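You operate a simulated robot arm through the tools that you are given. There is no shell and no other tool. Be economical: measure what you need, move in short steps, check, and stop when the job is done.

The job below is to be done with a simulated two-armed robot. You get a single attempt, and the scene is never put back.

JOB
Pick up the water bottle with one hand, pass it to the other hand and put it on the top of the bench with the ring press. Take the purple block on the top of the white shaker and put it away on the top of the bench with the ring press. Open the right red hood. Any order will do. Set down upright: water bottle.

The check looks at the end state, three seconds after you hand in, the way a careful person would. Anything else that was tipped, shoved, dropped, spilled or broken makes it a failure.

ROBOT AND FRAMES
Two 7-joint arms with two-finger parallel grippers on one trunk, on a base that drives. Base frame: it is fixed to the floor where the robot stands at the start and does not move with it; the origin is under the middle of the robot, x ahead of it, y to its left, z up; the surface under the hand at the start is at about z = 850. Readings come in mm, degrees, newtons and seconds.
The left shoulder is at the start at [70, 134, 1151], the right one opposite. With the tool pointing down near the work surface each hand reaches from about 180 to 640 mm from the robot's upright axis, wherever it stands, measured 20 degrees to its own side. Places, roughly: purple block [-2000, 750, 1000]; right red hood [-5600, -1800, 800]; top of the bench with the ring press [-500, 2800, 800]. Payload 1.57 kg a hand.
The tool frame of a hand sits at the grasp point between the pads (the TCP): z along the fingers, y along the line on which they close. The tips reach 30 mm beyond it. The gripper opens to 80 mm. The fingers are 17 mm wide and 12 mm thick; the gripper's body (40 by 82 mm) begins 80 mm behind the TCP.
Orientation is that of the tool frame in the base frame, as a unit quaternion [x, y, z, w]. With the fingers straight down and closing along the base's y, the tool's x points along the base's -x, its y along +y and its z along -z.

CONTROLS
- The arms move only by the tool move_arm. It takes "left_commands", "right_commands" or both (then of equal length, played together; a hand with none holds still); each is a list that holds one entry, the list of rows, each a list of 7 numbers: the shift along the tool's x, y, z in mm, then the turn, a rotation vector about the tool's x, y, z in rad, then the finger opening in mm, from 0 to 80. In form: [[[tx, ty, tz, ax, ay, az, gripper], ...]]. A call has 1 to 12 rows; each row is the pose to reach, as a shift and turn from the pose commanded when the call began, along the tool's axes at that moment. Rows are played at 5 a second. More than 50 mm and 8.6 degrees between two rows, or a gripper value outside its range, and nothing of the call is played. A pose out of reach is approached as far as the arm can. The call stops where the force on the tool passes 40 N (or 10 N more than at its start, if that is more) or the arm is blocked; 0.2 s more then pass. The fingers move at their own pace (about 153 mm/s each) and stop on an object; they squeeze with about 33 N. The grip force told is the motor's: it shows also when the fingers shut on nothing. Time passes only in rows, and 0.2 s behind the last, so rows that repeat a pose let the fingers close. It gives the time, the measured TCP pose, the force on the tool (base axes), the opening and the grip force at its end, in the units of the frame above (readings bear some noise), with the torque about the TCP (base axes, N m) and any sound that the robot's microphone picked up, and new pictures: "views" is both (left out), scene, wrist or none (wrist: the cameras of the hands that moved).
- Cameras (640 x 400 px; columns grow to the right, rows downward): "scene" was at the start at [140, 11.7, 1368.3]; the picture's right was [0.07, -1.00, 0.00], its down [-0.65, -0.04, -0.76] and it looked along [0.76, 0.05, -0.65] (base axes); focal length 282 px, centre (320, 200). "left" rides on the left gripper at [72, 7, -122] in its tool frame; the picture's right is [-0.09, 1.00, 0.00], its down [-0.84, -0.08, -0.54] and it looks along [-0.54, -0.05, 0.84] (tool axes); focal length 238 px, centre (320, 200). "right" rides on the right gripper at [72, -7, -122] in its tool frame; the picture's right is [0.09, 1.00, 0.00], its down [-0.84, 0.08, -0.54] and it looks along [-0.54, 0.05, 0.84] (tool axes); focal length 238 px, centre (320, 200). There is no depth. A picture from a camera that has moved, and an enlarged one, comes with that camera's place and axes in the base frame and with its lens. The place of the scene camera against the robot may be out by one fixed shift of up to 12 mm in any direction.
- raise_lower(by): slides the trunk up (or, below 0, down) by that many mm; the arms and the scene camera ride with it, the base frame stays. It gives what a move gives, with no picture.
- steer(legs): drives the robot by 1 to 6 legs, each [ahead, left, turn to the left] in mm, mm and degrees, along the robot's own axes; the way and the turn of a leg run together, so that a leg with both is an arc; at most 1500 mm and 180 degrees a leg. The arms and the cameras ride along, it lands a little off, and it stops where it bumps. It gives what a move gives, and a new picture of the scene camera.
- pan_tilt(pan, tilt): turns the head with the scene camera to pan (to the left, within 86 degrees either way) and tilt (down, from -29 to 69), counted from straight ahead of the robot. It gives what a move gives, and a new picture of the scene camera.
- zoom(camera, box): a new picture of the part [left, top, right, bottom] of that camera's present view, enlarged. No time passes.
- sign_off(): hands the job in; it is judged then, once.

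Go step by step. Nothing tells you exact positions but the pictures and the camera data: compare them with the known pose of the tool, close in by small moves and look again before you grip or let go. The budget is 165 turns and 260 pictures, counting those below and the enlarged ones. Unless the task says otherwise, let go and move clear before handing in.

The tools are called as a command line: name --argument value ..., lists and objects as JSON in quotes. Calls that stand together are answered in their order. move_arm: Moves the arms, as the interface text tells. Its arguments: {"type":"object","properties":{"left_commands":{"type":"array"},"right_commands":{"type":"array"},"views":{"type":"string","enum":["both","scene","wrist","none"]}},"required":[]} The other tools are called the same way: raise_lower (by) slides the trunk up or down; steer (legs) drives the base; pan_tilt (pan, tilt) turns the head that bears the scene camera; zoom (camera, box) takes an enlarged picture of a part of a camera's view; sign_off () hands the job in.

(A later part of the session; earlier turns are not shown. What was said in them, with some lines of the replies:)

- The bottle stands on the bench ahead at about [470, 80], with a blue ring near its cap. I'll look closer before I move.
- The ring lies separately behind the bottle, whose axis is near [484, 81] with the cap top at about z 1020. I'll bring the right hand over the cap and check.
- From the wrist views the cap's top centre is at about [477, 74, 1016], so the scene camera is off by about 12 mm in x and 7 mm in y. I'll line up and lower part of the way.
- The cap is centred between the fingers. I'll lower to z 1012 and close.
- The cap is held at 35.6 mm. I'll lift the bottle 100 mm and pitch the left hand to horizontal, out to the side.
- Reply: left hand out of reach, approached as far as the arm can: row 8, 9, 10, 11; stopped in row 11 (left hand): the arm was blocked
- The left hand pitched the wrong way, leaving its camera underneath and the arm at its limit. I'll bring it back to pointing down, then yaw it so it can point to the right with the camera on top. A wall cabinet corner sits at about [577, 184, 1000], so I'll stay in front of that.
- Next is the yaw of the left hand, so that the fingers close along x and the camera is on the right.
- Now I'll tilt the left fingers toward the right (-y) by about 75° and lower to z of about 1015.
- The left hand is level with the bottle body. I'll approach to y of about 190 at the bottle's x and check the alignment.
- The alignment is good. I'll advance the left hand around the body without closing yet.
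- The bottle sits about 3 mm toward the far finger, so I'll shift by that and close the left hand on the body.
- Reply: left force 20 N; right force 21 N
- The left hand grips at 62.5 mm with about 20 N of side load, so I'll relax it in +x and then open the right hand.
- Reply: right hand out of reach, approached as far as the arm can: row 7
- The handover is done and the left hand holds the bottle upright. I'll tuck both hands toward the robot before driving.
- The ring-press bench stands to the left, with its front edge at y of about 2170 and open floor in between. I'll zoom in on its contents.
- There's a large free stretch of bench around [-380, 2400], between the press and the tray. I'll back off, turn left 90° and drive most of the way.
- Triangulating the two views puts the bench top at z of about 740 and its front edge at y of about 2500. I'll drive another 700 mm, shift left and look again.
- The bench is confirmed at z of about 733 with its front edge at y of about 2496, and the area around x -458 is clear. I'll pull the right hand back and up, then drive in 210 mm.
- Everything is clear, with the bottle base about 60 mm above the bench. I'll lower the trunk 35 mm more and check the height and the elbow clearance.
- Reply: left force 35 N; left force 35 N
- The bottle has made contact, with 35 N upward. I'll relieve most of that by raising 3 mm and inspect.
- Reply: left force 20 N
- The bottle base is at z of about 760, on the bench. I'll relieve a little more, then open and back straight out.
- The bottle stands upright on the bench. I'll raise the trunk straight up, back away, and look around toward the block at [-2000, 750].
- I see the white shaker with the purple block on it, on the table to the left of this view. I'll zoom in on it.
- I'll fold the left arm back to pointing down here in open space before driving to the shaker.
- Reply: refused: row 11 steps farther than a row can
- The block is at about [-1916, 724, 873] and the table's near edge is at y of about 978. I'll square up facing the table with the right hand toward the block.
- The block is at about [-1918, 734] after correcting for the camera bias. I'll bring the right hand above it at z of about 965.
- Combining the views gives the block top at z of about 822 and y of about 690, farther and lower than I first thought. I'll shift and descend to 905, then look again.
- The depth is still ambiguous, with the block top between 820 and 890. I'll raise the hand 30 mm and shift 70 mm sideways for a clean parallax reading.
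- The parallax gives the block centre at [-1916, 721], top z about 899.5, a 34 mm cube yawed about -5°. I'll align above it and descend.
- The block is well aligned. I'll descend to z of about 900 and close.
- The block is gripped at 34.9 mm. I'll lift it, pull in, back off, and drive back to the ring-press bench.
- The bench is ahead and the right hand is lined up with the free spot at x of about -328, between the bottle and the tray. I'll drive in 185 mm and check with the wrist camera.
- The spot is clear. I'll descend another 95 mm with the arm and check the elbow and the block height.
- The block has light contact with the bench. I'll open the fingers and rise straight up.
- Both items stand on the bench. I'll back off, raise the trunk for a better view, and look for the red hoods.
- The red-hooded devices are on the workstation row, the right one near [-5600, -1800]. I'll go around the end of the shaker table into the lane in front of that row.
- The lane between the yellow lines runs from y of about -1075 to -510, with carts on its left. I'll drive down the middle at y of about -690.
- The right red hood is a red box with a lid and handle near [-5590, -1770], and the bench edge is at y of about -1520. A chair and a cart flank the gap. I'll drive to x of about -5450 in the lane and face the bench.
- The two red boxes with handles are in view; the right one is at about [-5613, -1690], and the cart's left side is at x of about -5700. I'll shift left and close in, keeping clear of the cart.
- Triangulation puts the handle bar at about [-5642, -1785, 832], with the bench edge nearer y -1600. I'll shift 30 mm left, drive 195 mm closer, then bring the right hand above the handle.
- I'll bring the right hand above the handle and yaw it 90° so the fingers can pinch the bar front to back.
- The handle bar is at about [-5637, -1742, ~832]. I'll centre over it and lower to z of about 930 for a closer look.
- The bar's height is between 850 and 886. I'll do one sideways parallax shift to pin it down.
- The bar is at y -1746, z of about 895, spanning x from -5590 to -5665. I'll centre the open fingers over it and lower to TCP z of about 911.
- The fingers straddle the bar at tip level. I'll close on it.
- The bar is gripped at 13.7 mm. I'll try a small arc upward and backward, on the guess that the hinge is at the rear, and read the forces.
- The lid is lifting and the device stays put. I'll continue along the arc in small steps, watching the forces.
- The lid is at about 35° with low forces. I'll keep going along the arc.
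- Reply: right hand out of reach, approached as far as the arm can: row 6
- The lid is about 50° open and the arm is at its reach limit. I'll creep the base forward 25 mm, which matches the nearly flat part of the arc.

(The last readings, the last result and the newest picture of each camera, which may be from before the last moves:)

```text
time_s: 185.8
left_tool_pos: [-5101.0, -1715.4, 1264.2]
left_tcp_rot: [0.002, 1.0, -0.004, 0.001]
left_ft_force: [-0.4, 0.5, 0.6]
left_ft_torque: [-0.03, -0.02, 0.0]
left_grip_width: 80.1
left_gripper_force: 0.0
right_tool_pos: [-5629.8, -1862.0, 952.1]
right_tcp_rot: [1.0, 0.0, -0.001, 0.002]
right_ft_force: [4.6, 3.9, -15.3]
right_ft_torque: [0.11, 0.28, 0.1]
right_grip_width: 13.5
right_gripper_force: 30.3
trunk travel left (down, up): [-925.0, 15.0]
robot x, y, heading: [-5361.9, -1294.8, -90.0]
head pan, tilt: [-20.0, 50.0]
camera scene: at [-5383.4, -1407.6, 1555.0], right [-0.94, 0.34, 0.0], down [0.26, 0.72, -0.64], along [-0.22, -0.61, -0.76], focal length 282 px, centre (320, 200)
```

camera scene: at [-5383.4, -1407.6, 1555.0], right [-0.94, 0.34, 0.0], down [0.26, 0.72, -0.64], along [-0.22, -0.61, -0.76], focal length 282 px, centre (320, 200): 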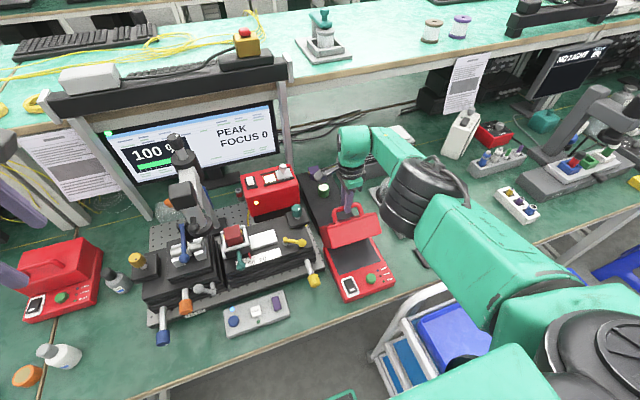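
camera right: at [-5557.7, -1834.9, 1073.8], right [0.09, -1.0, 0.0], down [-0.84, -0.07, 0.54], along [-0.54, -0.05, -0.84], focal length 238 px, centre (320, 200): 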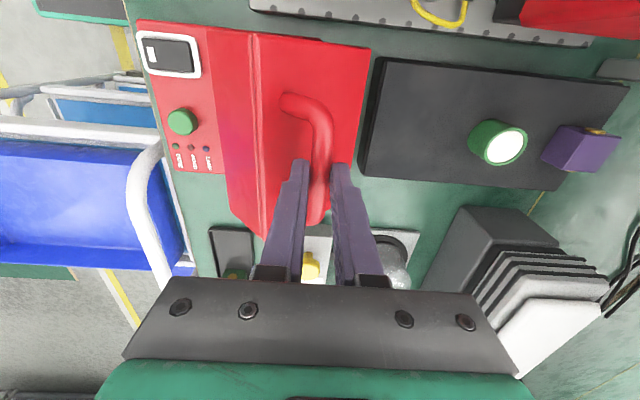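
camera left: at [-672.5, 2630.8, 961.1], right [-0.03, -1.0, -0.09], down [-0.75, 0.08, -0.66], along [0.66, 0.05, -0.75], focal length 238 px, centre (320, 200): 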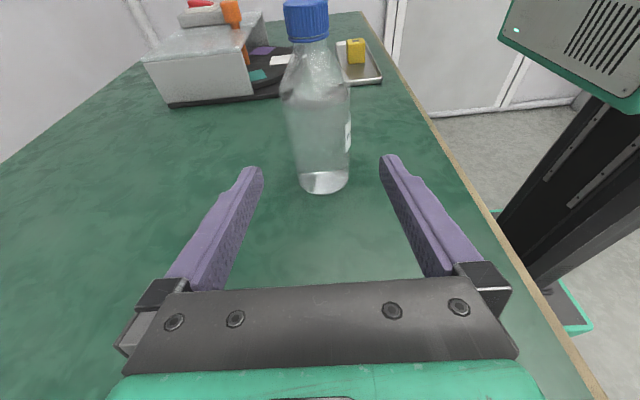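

The lid is at about 60° and pulls down slightly as the arc descends. I'll lower the hand a few mm, then creep on.

move_arm --right_commands '[[[0, 0, 3, 0, 0, 0, 5], [0, 2, 6, 0, 0, 0, 5]]]' --views "none"

steer --legs '[[22, 0, 0]]'

```text
time_s: 186.3
left_tool_pos: [-5101.5, -1714.0, 1264.9]
left_tcp_rot: [0.002, 1.0, -0.003, 0.001]
left_ft_force: [-0.4, -0.4, 0.5]
left_ft_torque: [-0.08, 0.01, 0.05]
left_grip_width: 80.0
left_gripper_force: 0.0
right_tool_pos: [-5629.1, -1861.9, 951.6]
right_tcp_rot: [1.0, -0.001, 0.0, 0.004]
right_ft_force: [-6.7, -5.9, 24.8]
right_ft_torque: [-0.21, -0.07, 0.06]
right_grip_width: 13.8
right_gripper_force: 30.7
right hand out of reach, approached as far as the arm can: row 2
trunk travel left (down, up): [-925.0, 15.0]
robot x, y, heading: [-5363.1, -1296.0, -90.0]
head pan, tilt: [-20.0, 50.0]
```

```text
time_s: 187.2
left_tool_pos: [-5102.5, -1736.7, 1263.0]
left_tcp_rot: [0.001, 1.0, -0.003, 0.002]
left_ft_force: [-0.2, 0.4, 0.3]
left_ft_torque: [-0.05, 0.01, 0.0]
left_grip_width: 79.9
left_gripper_force: 0.0
right_tool_pos: [-5628.3, -1880.2, 946.7]
right_tcp_rot: [1.0, 0.001, 0.0, -0.002]
right_ft_force: [3.1, 6.4, -17.8]
right_ft_torque: [-0.03, 0.19, 0.07]
right_grip_width: 13.3
right_gripper_force: 30.1
trunk travel left (down, up): [-925.0, 15.0]
robot x, y, heading: [-5363.8, -1322.4, -89.9]
head pan, tilt: [-20.0, 50.0]
camera scene: at [-5383.9, -1429.3, 1554.7], right [-0.94, 0.34, 0.0], down [0.26, 0.72, -0.64], along [-0.22, -0.61, -0.76], focal length 282 px, centre (320, 200)
```

scene: 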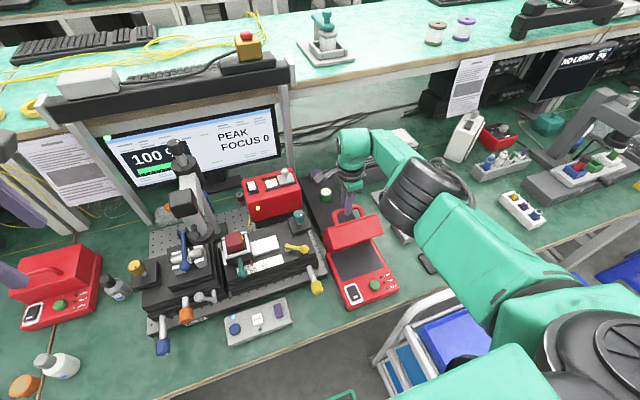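

move_arm --right_commands '[[[0, 2, 2, 0, 0, 0, 5], [0, 5, 4, 0, 0, 0, 5]]]' --views "wrist"

zoom --camera "scene" --box '[280, 170, 440, 310]'

```text
time_s: 187.8
left_tool_pos: [-5104.7, -1739.0, 1264.0]
left_tcp_rot: [0.002, 1.0, -0.002, 0.003]
left_ft_force: [0.7, 0.5, 1.1]
left_ft_torque: [-0.02, 0.01, -0.02]
left_grip_width: 79.8
left_gripper_force: 0.1
right_tool_pos: [-5630.8, -1884.5, 945.1]
right_tcp_rot: [1.0, 0.003, 0.002, -0.001]
right_ft_force: [-14.4, -7.0, 15.5]
right_ft_torque: [-0.28, -0.16, -0.07]
right_grip_width: 13.5
right_gripper_force: 29.9
right hand out of reach, approached as far as the arm can: row 1, 2
trunk travel left (down, up): [-925.0, 15.0]
robot x, y, heading: [-5362.0, -1321.2, -90.0]
head pan, tilt: [-20.0, 50.0]
camera right: at [-5558.2, -1876.5, 1066.6], right [0.1, -1.0, 0.0], down [-0.84, -0.08, 0.54], along [-0.54, -0.05, -0.84], focal length 238 px, centre (320, 200)
```

right: 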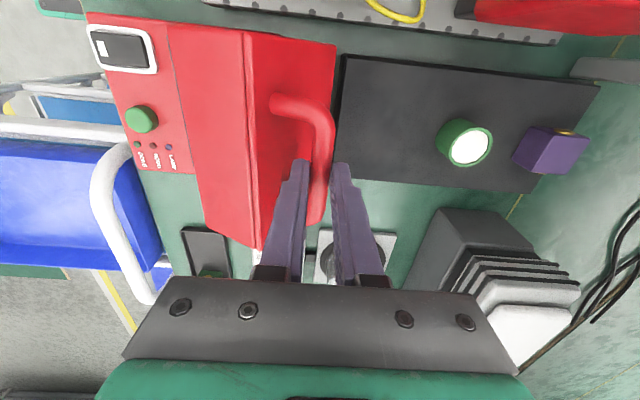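

```text
2.86 times, centred on (360, 240) of scene
camera zoom: at [-5386.5, -1432.1, 1555.2], right [-0.94, 0.34, 0.0], down [0.26, 0.72, -0.64], along [-0.22, -0.6, -0.77], focal length 805 px, centre (206, 86)
```

zoom: 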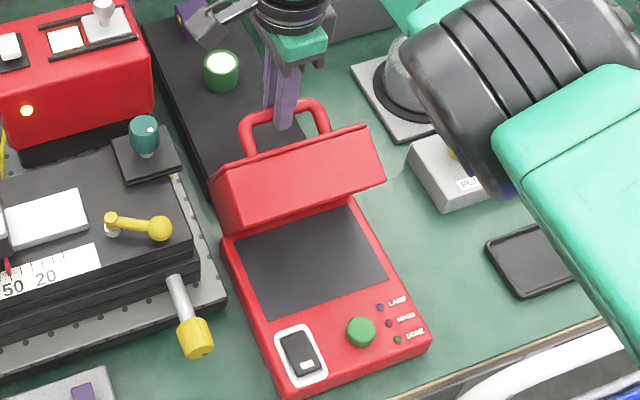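

The lid is about 70° open. I'll continue with tiny trunk and base steps along the descending arc.

steer --legs '[[18, 0, 0]]'

raise_lower --by -6

```text
time_s: 188.5
left_tool_pos: [-5104.5, -1754.2, 1265.8]
left_tcp_rot: [0.001, 1.0, -0.004, 0.003]
left_ft_force: [0.2, 0.5, 0.7]
left_ft_torque: [-0.01, 0.01, 0.01]
left_grip_width: 80.1
left_gripper_force: 0.1
right_tool_pos: [-5628.0, -1895.6, 941.9]
right_tcp_rot: [1.0, 0.003, 0.001, -0.006]
right_ft_force: [-8.5, 7.3, -15.7]
right_ft_torque: [-0.01, 0.5, -0.14]
right_grip_width: 13.9
right_gripper_force: 30.1
trunk travel left (down, up): [-925.0, 15.0]
robot x, y, heading: [-5361.1, -1332.9, -90.3]
head pan, tilt: [-20.0, 50.0]
camera scene: at [-5387.6, -1447.8, 1554.7], right [-0.94, 0.34, 0.0], down [0.26, 0.72, -0.64], along [-0.22, -0.61, -0.77], focal length 282 px, centre (320, 200)
```

scene: 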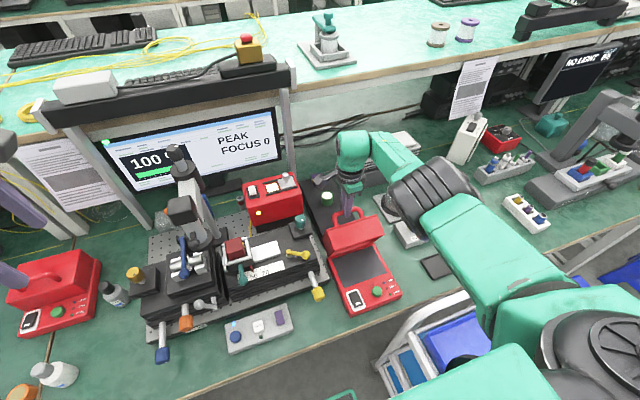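

```text
time_s: 189.1
left_tool_pos: [-5101.6, -1758.4, 1258.0]
left_tcp_rot: [0.002, 1.0, -0.003, 0.002]
left_ft_force: [-0.3, 0.4, 0.6]
left_ft_torque: [0.0, 0.0, 0.0]
left_grip_width: 80.2
left_gripper_force: 0.0
right_tool_pos: [-5629.2, -1901.6, 938.2]
right_tcp_rot: [1.0, 0.004, 0.0, -0.003]
right_ft_force: [-12.3, -13.1, 20.4]
right_ft_torque: [-0.4, 0.6, -0.06]
right_grip_width: 13.3
right_gripper_force: 30.4
trunk travel left (down, up): [-919.0, 21.0]
robot x, y, heading: [-5361.6, -1335.8, -90.0]
head pan, tilt: [-20.0, 50.0]
```

steer --legs '[[14, 0, 0]]'

raise_lower --by -8

zoom --camera "scene" --box '[280, 170, 440, 310]'

```text
time_s: 189.8
left_tool_pos: [-5103.3, -1768.7, 1258.3]
left_tcp_rot: [0.001, 1.0, -0.003, 0.002]
left_ft_force: [0.4, 1.5, 1.3]
left_ft_torque: [-0.03, -0.02, 0.0]
left_grip_width: 80.1
left_gripper_force: 0.1
right_tool_pos: [-5628.4, -1907.9, 933.1]
right_tcp_rot: [1.0, 0.003, 0.001, -0.01]
right_ft_force: [-8.6, 0.5, -3.8]
right_ft_torque: [-0.21, 0.24, -0.15]
right_grip_width: 13.6
right_gripper_force: 29.9
trunk travel left (down, up): [-919.0, 21.0]
robot x, y, heading: [-5361.3, -1349.6, -89.9]
head pan, tilt: [-20.0, 50.0]
camera scene: at [-5386.5, -1462.5, 1548.8], right [-0.94, 0.34, 0.0], down [0.26, 0.72, -0.64], along [-0.22, -0.61, -0.77], focal length 282 px, centre (320, 200)
```

scene: 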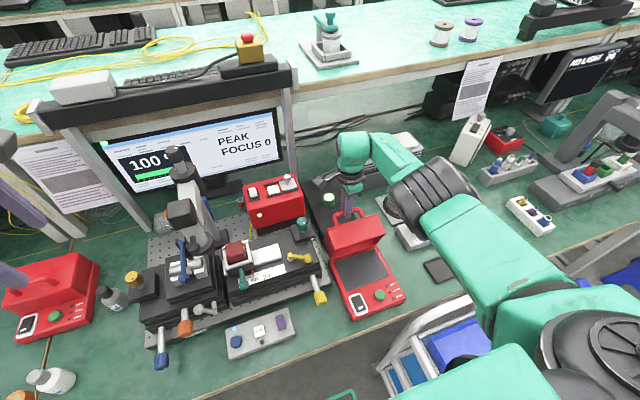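

```text
time_s: 190.4
left_tool_pos: [-5103.6, -1772.9, 1249.2]
left_tcp_rot: [0.001, 1.0, -0.002, 0.002]
left_ft_force: [0.6, -0.5, -0.1]
left_ft_torque: [0.01, 0.01, -0.03]
left_grip_width: 80.1
left_gripper_force: 0.0
right_tool_pos: [-5629.2, -1914.4, 928.2]
right_tcp_rot: [1.0, 0.003, 0.0, -0.005]
right_ft_force: [-12.6, -19.0, 23.3]
right_ft_torque: [-0.53, 0.45, -0.09]
right_grip_width: 13.8
right_gripper_force: 30.0
trunk travel left (down, up): [-911.0, 29.0]
robot x, y, heading: [-5363.1, -1351.1, -90.0]
head pan, tilt: [-20.0, 50.0]
```

```text
2.86 times, centred on (360, 240) of scene
camera zoom: at [-5384.7, -1467.3, 1541.0], right [-0.94, 0.34, 0.0], down [0.26, 0.72, -0.64], along [-0.22, -0.6, -0.77], focal length 805 px, centre (206, 86)
```

zoom: 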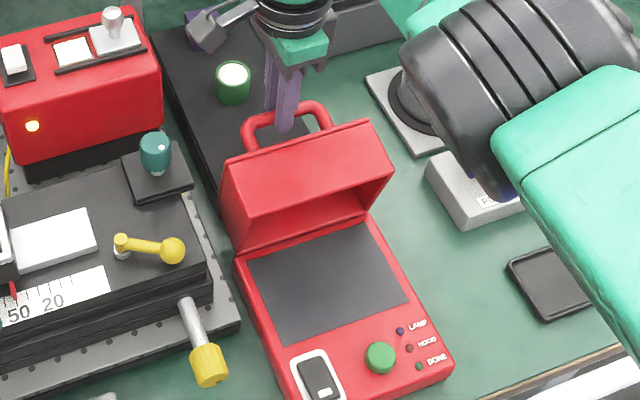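

The lid is about 83° open. One more step takes it clearly past vertical.

steer --legs '[[14, 0, 0]]'

raise_lower --by -9

```text
time_s: 191.2
left_tool_pos: [-5102.0, -1781.7, 1251.0]
left_tcp_rot: [0.002, 1.0, -0.004, 0.001]
left_ft_force: [-0.1, -1.2, -0.2]
left_ft_torque: [0.04, 0.01, -0.01]
left_grip_width: 80.0
left_gripper_force: 0.1
right_tool_pos: [-5627.6, -1918.3, 924.1]
right_tcp_rot: [1.0, 0.003, 0.0, -0.015]
right_ft_force: [-7.8, 10.0, 5.6]
right_ft_torque: [0.22, -0.04, -0.03]
right_grip_width: 13.5
right_gripper_force: 30.2
trunk travel left (down, up): [-911.0, 29.0]
robot x, y, heading: [-5356.4, -1364.3, -89.9]
head pan, tilt: [-20.0, 50.0]
camera scene: at [-5384.5, -1475.0, 1541.0], right [-0.94, 0.34, 0.0], down [0.26, 0.72, -0.64], along [-0.22, -0.61, -0.76], focal length 282 px, centre (320, 200)
```

scene: 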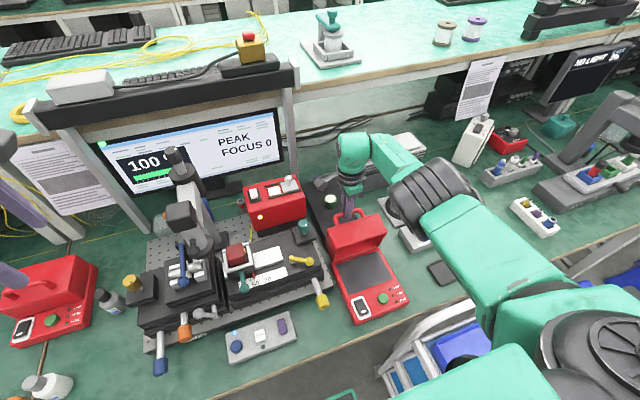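

```text
time_s: 191.8
left_tool_pos: [-5101.1, -1780.8, 1240.9]
left_tcp_rot: [0.001, 1.0, -0.005, 0.001]
left_ft_force: [0.1, 0.2, -0.7]
left_ft_torque: [0.02, -0.01, -0.01]
left_grip_width: 80.2
left_gripper_force: 0.1
right_tool_pos: [-5626.8, -1917.6, 915.7]
right_tcp_rot: [1.0, 0.002, -0.001, -0.012]
right_ft_force: [-5.6, 3.4, 27.8]
right_ft_torque: [0.09, -0.02, -0.27]
right_grip_width: 13.7
right_gripper_force: 30.2
trunk travel left (down, up): [-902.0, 38.0]
robot x, y, heading: [-5363.5, -1361.7, -89.9]
head pan, tilt: [-20.0, 50.0]
```

The lid appears to be at its stop. I'll relieve the downward load and look before releasing.

raise_lower --by 6

zoom --camera "scene" --box '[280, 170, 440, 310]'

zoom --camera "right" --box '[0, 0, 640, 400]'

```text
time_s: 192.3
left_tool_pos: [-5101.5, -1783.8, 1246.1]
left_tcp_rot: [0.002, 1.0, -0.003, 0.001]
left_ft_force: [0.4, 1.4, 0.1]
left_ft_torque: [-0.03, -0.02, 0.04]
left_grip_width: 80.0
left_gripper_force: 0.1
right_tool_pos: [-5626.7, -1917.6, 917.6]
right_tcp_rot: [1.0, 0.002, 0.0, -0.018]
right_ft_force: [0.7, 3.8, -4.3]
right_ft_torque: [0.14, 0.19, -0.12]
right_grip_width: 13.5
right_gripper_force: 29.8
trunk travel left (down, up): [-908.0, 32.0]
robot x, y, heading: [-5361.3, -1361.3, -90.1]
head pan, tilt: [-20.0, 50.0]
```

```text
2.86 times, centred on (360, 240) of scene
camera zoom: at [-5382.9, -1478.3, 1537.5], right [-0.94, 0.34, 0.0], down [0.26, 0.72, -0.64], along [-0.22, -0.6, -0.77], focal length 805 px, centre (206, 86)
```

zoom: 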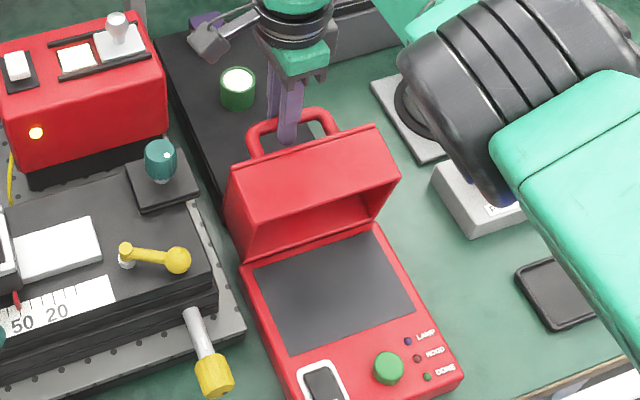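

```text
1.00 times, centred on (320, 200) of right (not enlarged: the box is as wide or as high as the picture)
camera zoom: at [-5555.2, -1915.2, 1038.6], right [0.1, -0.99, -0.04], down [-0.84, -0.1, 0.54], along [-0.54, -0.02, -0.84], focal length 238 px, centre (320, 200)
```

zoom: 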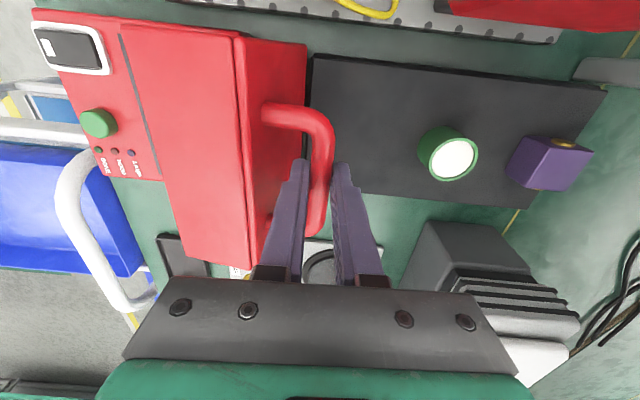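

The lid sits at about 88° and no longer yields, so this looks like its stop. I'll open the fingers slightly, rise straight up, and see whether it stays.

move_arm --right_commands '[[[0, 0, 0, 0, 0, 0, 20], [0, 0, 0, 0, 0, 0, 24], [0, 0, 0, 0, 0, 0, 24]]]' --views "wrist"

```text
time_s: 193.1
left_tool_pos: [-5102.1, -1784.7, 1246.5]
left_tcp_rot: [0.001, 1.0, -0.002, 0.0]
left_ft_force: [-0.7, 0.4, -0.9]
left_ft_torque: [0.0, -0.05, -0.01]
left_grip_width: 80.1
left_gripper_force: 0.3
right_tool_pos: [-5627.2, -1920.7, 920.4]
right_tcp_rot: [1.0, 0.002, 0.0, -0.014]
right_ft_force: [0.0, 0.1, 0.4]
right_ft_torque: [0.02, -0.01, -0.05]
right_grip_width: 23.8
right_gripper_force: 0.0
trunk travel left (down, up): [-908.0, 32.0]
robot x, y, heading: [-5360.4, -1364.3, -90.2]
head pan, tilt: [-20.0, 50.0]
camera right: at [-5555.6, -1917.4, 1040.8], right [0.1, -0.99, -0.03], down [-0.84, -0.1, 0.54], along [-0.54, -0.03, -0.84], focal length 238 px, centre (320, 200)
```

right: 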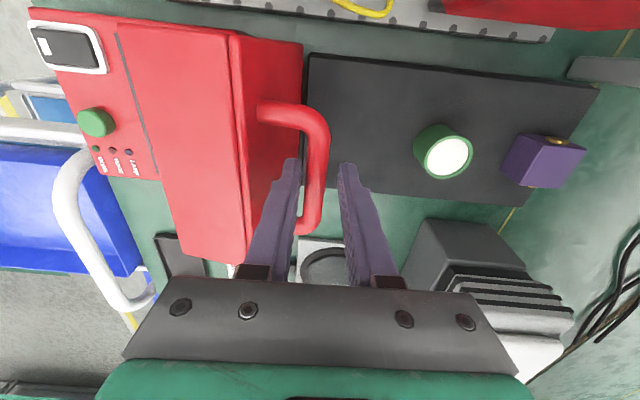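

The lid stays open on its own. I'll raise straight up with the trunk, then further with the arm, before backing away.

raise_lower --by 30

move_arm --right_commands '[[[0, 0, -15, 0, 0, 0, 24], [0, 0, -35, 0, 0, 0, 24], [0, 0, -60, 0, 0, 0, 24], [0, 0, -90, 0, 0, 0, 24], [0, 0, -125, 0, 0, 0, 24]]]'

```text
time_s: 193.8
left_tool_pos: [-5100.9, -1784.9, 1276.1]
left_tcp_rot: [0.001, 1.0, -0.002, 0.001]
left_ft_force: [0.1, -0.3, -0.7]
left_ft_torque: [0.03, -0.01, 0.02]
left_grip_width: 79.9
left_gripper_force: 0.1
right_tool_pos: [-5628.0, -1920.1, 949.0]
right_tcp_rot: [1.0, 0.002, 0.0, -0.015]
right_ft_force: [-0.7, -0.1, 0.0]
right_ft_torque: [-0.02, -0.01, 0.02]
right_grip_width: 24.2
right_gripper_force: 0.0
trunk travel left (down, up): [-938.0, 2.0]
robot x, y, heading: [-5362.5, -1365.3, -90.2]
head pan, tilt: [-20.0, 50.0]
```

```text
time_s: 195.1
left_tool_pos: [-5100.7, -1784.6, 1276.1]
left_tcp_rot: [0.002, 1.0, -0.003, 0.001]
left_ft_force: [0.0, 0.6, -0.8]
left_ft_torque: [-0.05, 0.0, -0.04]
left_grip_width: 80.2
left_gripper_force: 0.0
right_tool_pos: [-5627.9, -1922.4, 1075.2]
right_tcp_rot: [1.0, 0.002, 0.0, -0.014]
right_ft_force: [0.1, 0.2, 0.3]
right_ft_torque: [0.03, -0.02, 0.0]
right_grip_width: 23.9
right_gripper_force: 0.0
trunk travel left (down, up): [-938.0, 2.0]
robot x, y, heading: [-5362.6, -1361.6, -90.2]
head pan, tilt: [-20.0, 50.0]
camera scene: at [-5382.8, -1478.5, 1567.9], right [-0.94, 0.34, 0.0], down [0.26, 0.72, -0.64], along [-0.22, -0.6, -0.77], focal length 282 px, centre (320, 200)
camera right: at [-5556.3, -1919.8, 1196.1], right [0.1, -0.99, -0.03], down [-0.84, -0.1, 0.54], along [-0.54, -0.03, -0.84], focal length 238 px, centre (320, 200)
```

scene: 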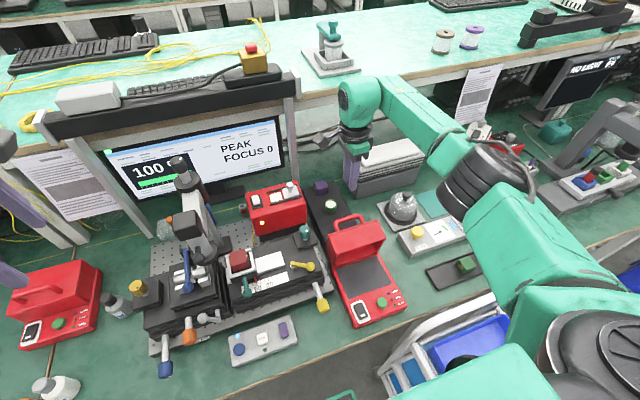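
right: 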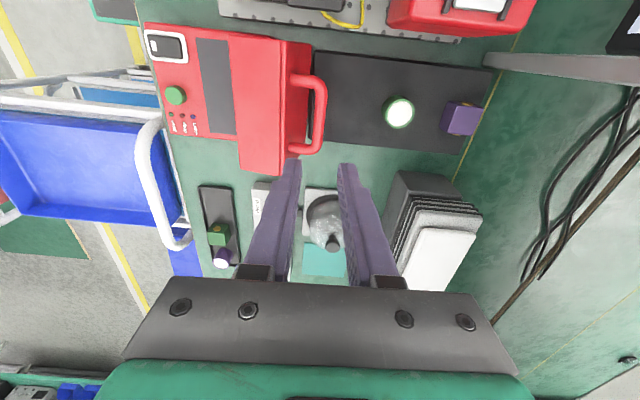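

zoom --camera "scene" --box '[300, 190, 420, 330]'

zoom --camera "right" --box '[120, 0, 360, 190]'

```text
2.86 times, centred on (360, 260) of scene
camera zoom: at [-5382.8, -1478.5, 1567.9], right [-0.94, 0.34, 0.0], down [0.26, 0.72, -0.64], along [-0.22, -0.6, -0.77], focal length 805 px, centre (206, 29)
```

zoom: 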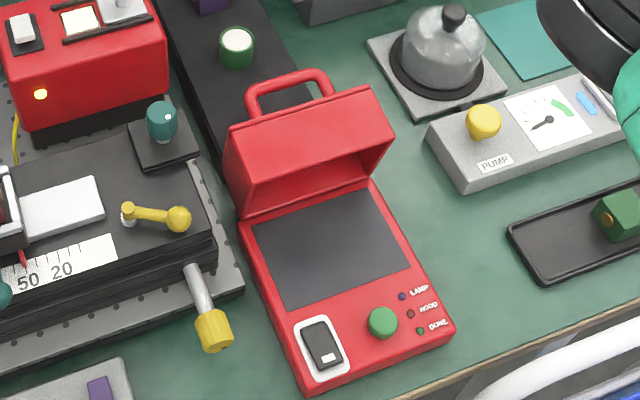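

```text
2.11 times, centred on (240, 95) of right
camera zoom: at [-5556.3, -1919.8, 1196.1], right [0.1, -0.99, -0.03], down [-0.84, -0.1, 0.54], along [-0.54, -0.03, -0.84], focal length 502 px, centre (488, 421)
```

zoom: 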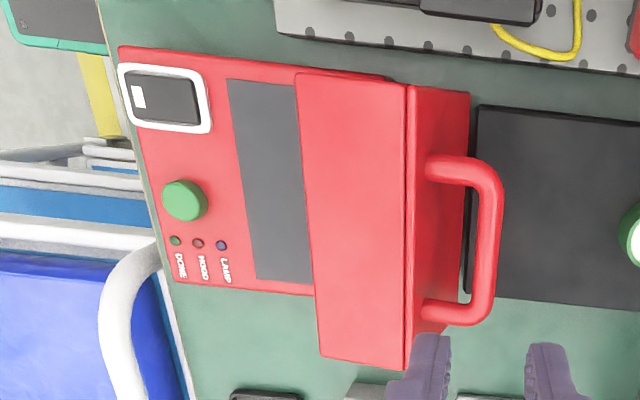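

The lid is at about 90° and holds by itself; nothing around it moved. I'll back straight away from the bench for a final look.

steer --legs '[[-350, 0, 0]]'

zoom --camera "scene" --box '[200, 80, 440, 230]'

```text
time_s: 197.3
left_tool_pos: [-5100.3, -1436.8, 1274.5]
left_tcp_rot: [-0.001, 1.0, -0.001, 0.0]
left_ft_force: [0.6, -0.4, 0.0]
left_ft_torque: [0.02, 0.0, 0.01]
left_grip_width: 79.9
left_gripper_force: 0.0
right_tool_pos: [-5626.9, -1575.4, 1071.9]
right_tcp_rot: [1.0, 0.004, 0.0, -0.017]
right_ft_force: [-0.7, -0.4, 0.3]
right_ft_torque: [0.04, 0.0, -0.01]
right_grip_width: 23.9
right_gripper_force: 0.0
trunk travel left (down, up): [-938.0, 2.0]
robot x, y, heading: [-5362.8, -1011.5, -90.0]
head pan, tilt: [-20.0, 50.0]
camera scene: at [-5382.8, -1132.3, 1567.5], right [-0.94, 0.34, 0.0], down [0.26, 0.72, -0.64], along [-0.22, -0.6, -0.77], focal length 282 px, centre (320, 200)
```

scene: 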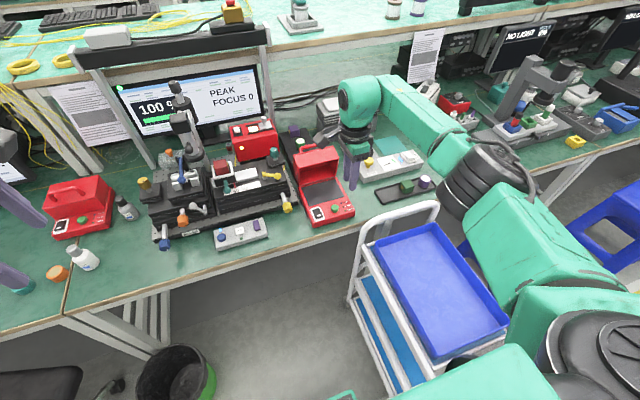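

```text
2.67 times, centred on (320, 155) of scene
camera zoom: at [-5382.8, -1132.3, 1567.5], right [-0.94, 0.34, 0.0], down [0.26, 0.72, -0.64], along [-0.22, -0.6, -0.77], focal length 752 px, centre (320, 320)
```

zoom: 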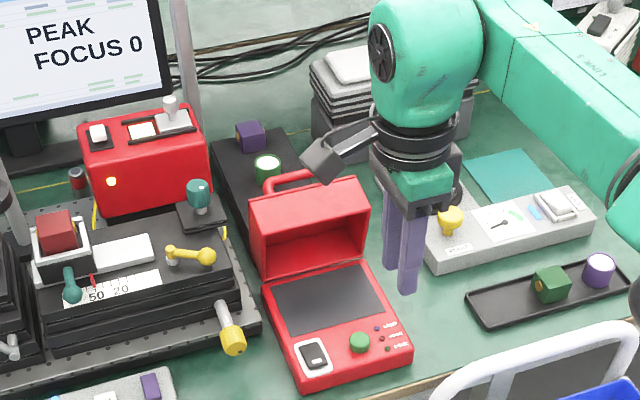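

The right red hood stays open, both hands are empty and clear, and the bottle and the block are on the ring-press bench. I'm handing in.

sign_off

```text
The job is handed in.
```

I handed the job in with all three parts done; I haven't seen the judge's result.

- **Water bottle:** picked up with the right hand, passed to the left, and set upright on the bench with the ring press.
- **Purple block:** taken off the white shaker and put on the same bench.
- **Right red hood:** open to about 90° and staying open on its own after I let go. It stopped yielding there, so I took that as its stop and didn't push further.

I saw nothing else tipped or moved.
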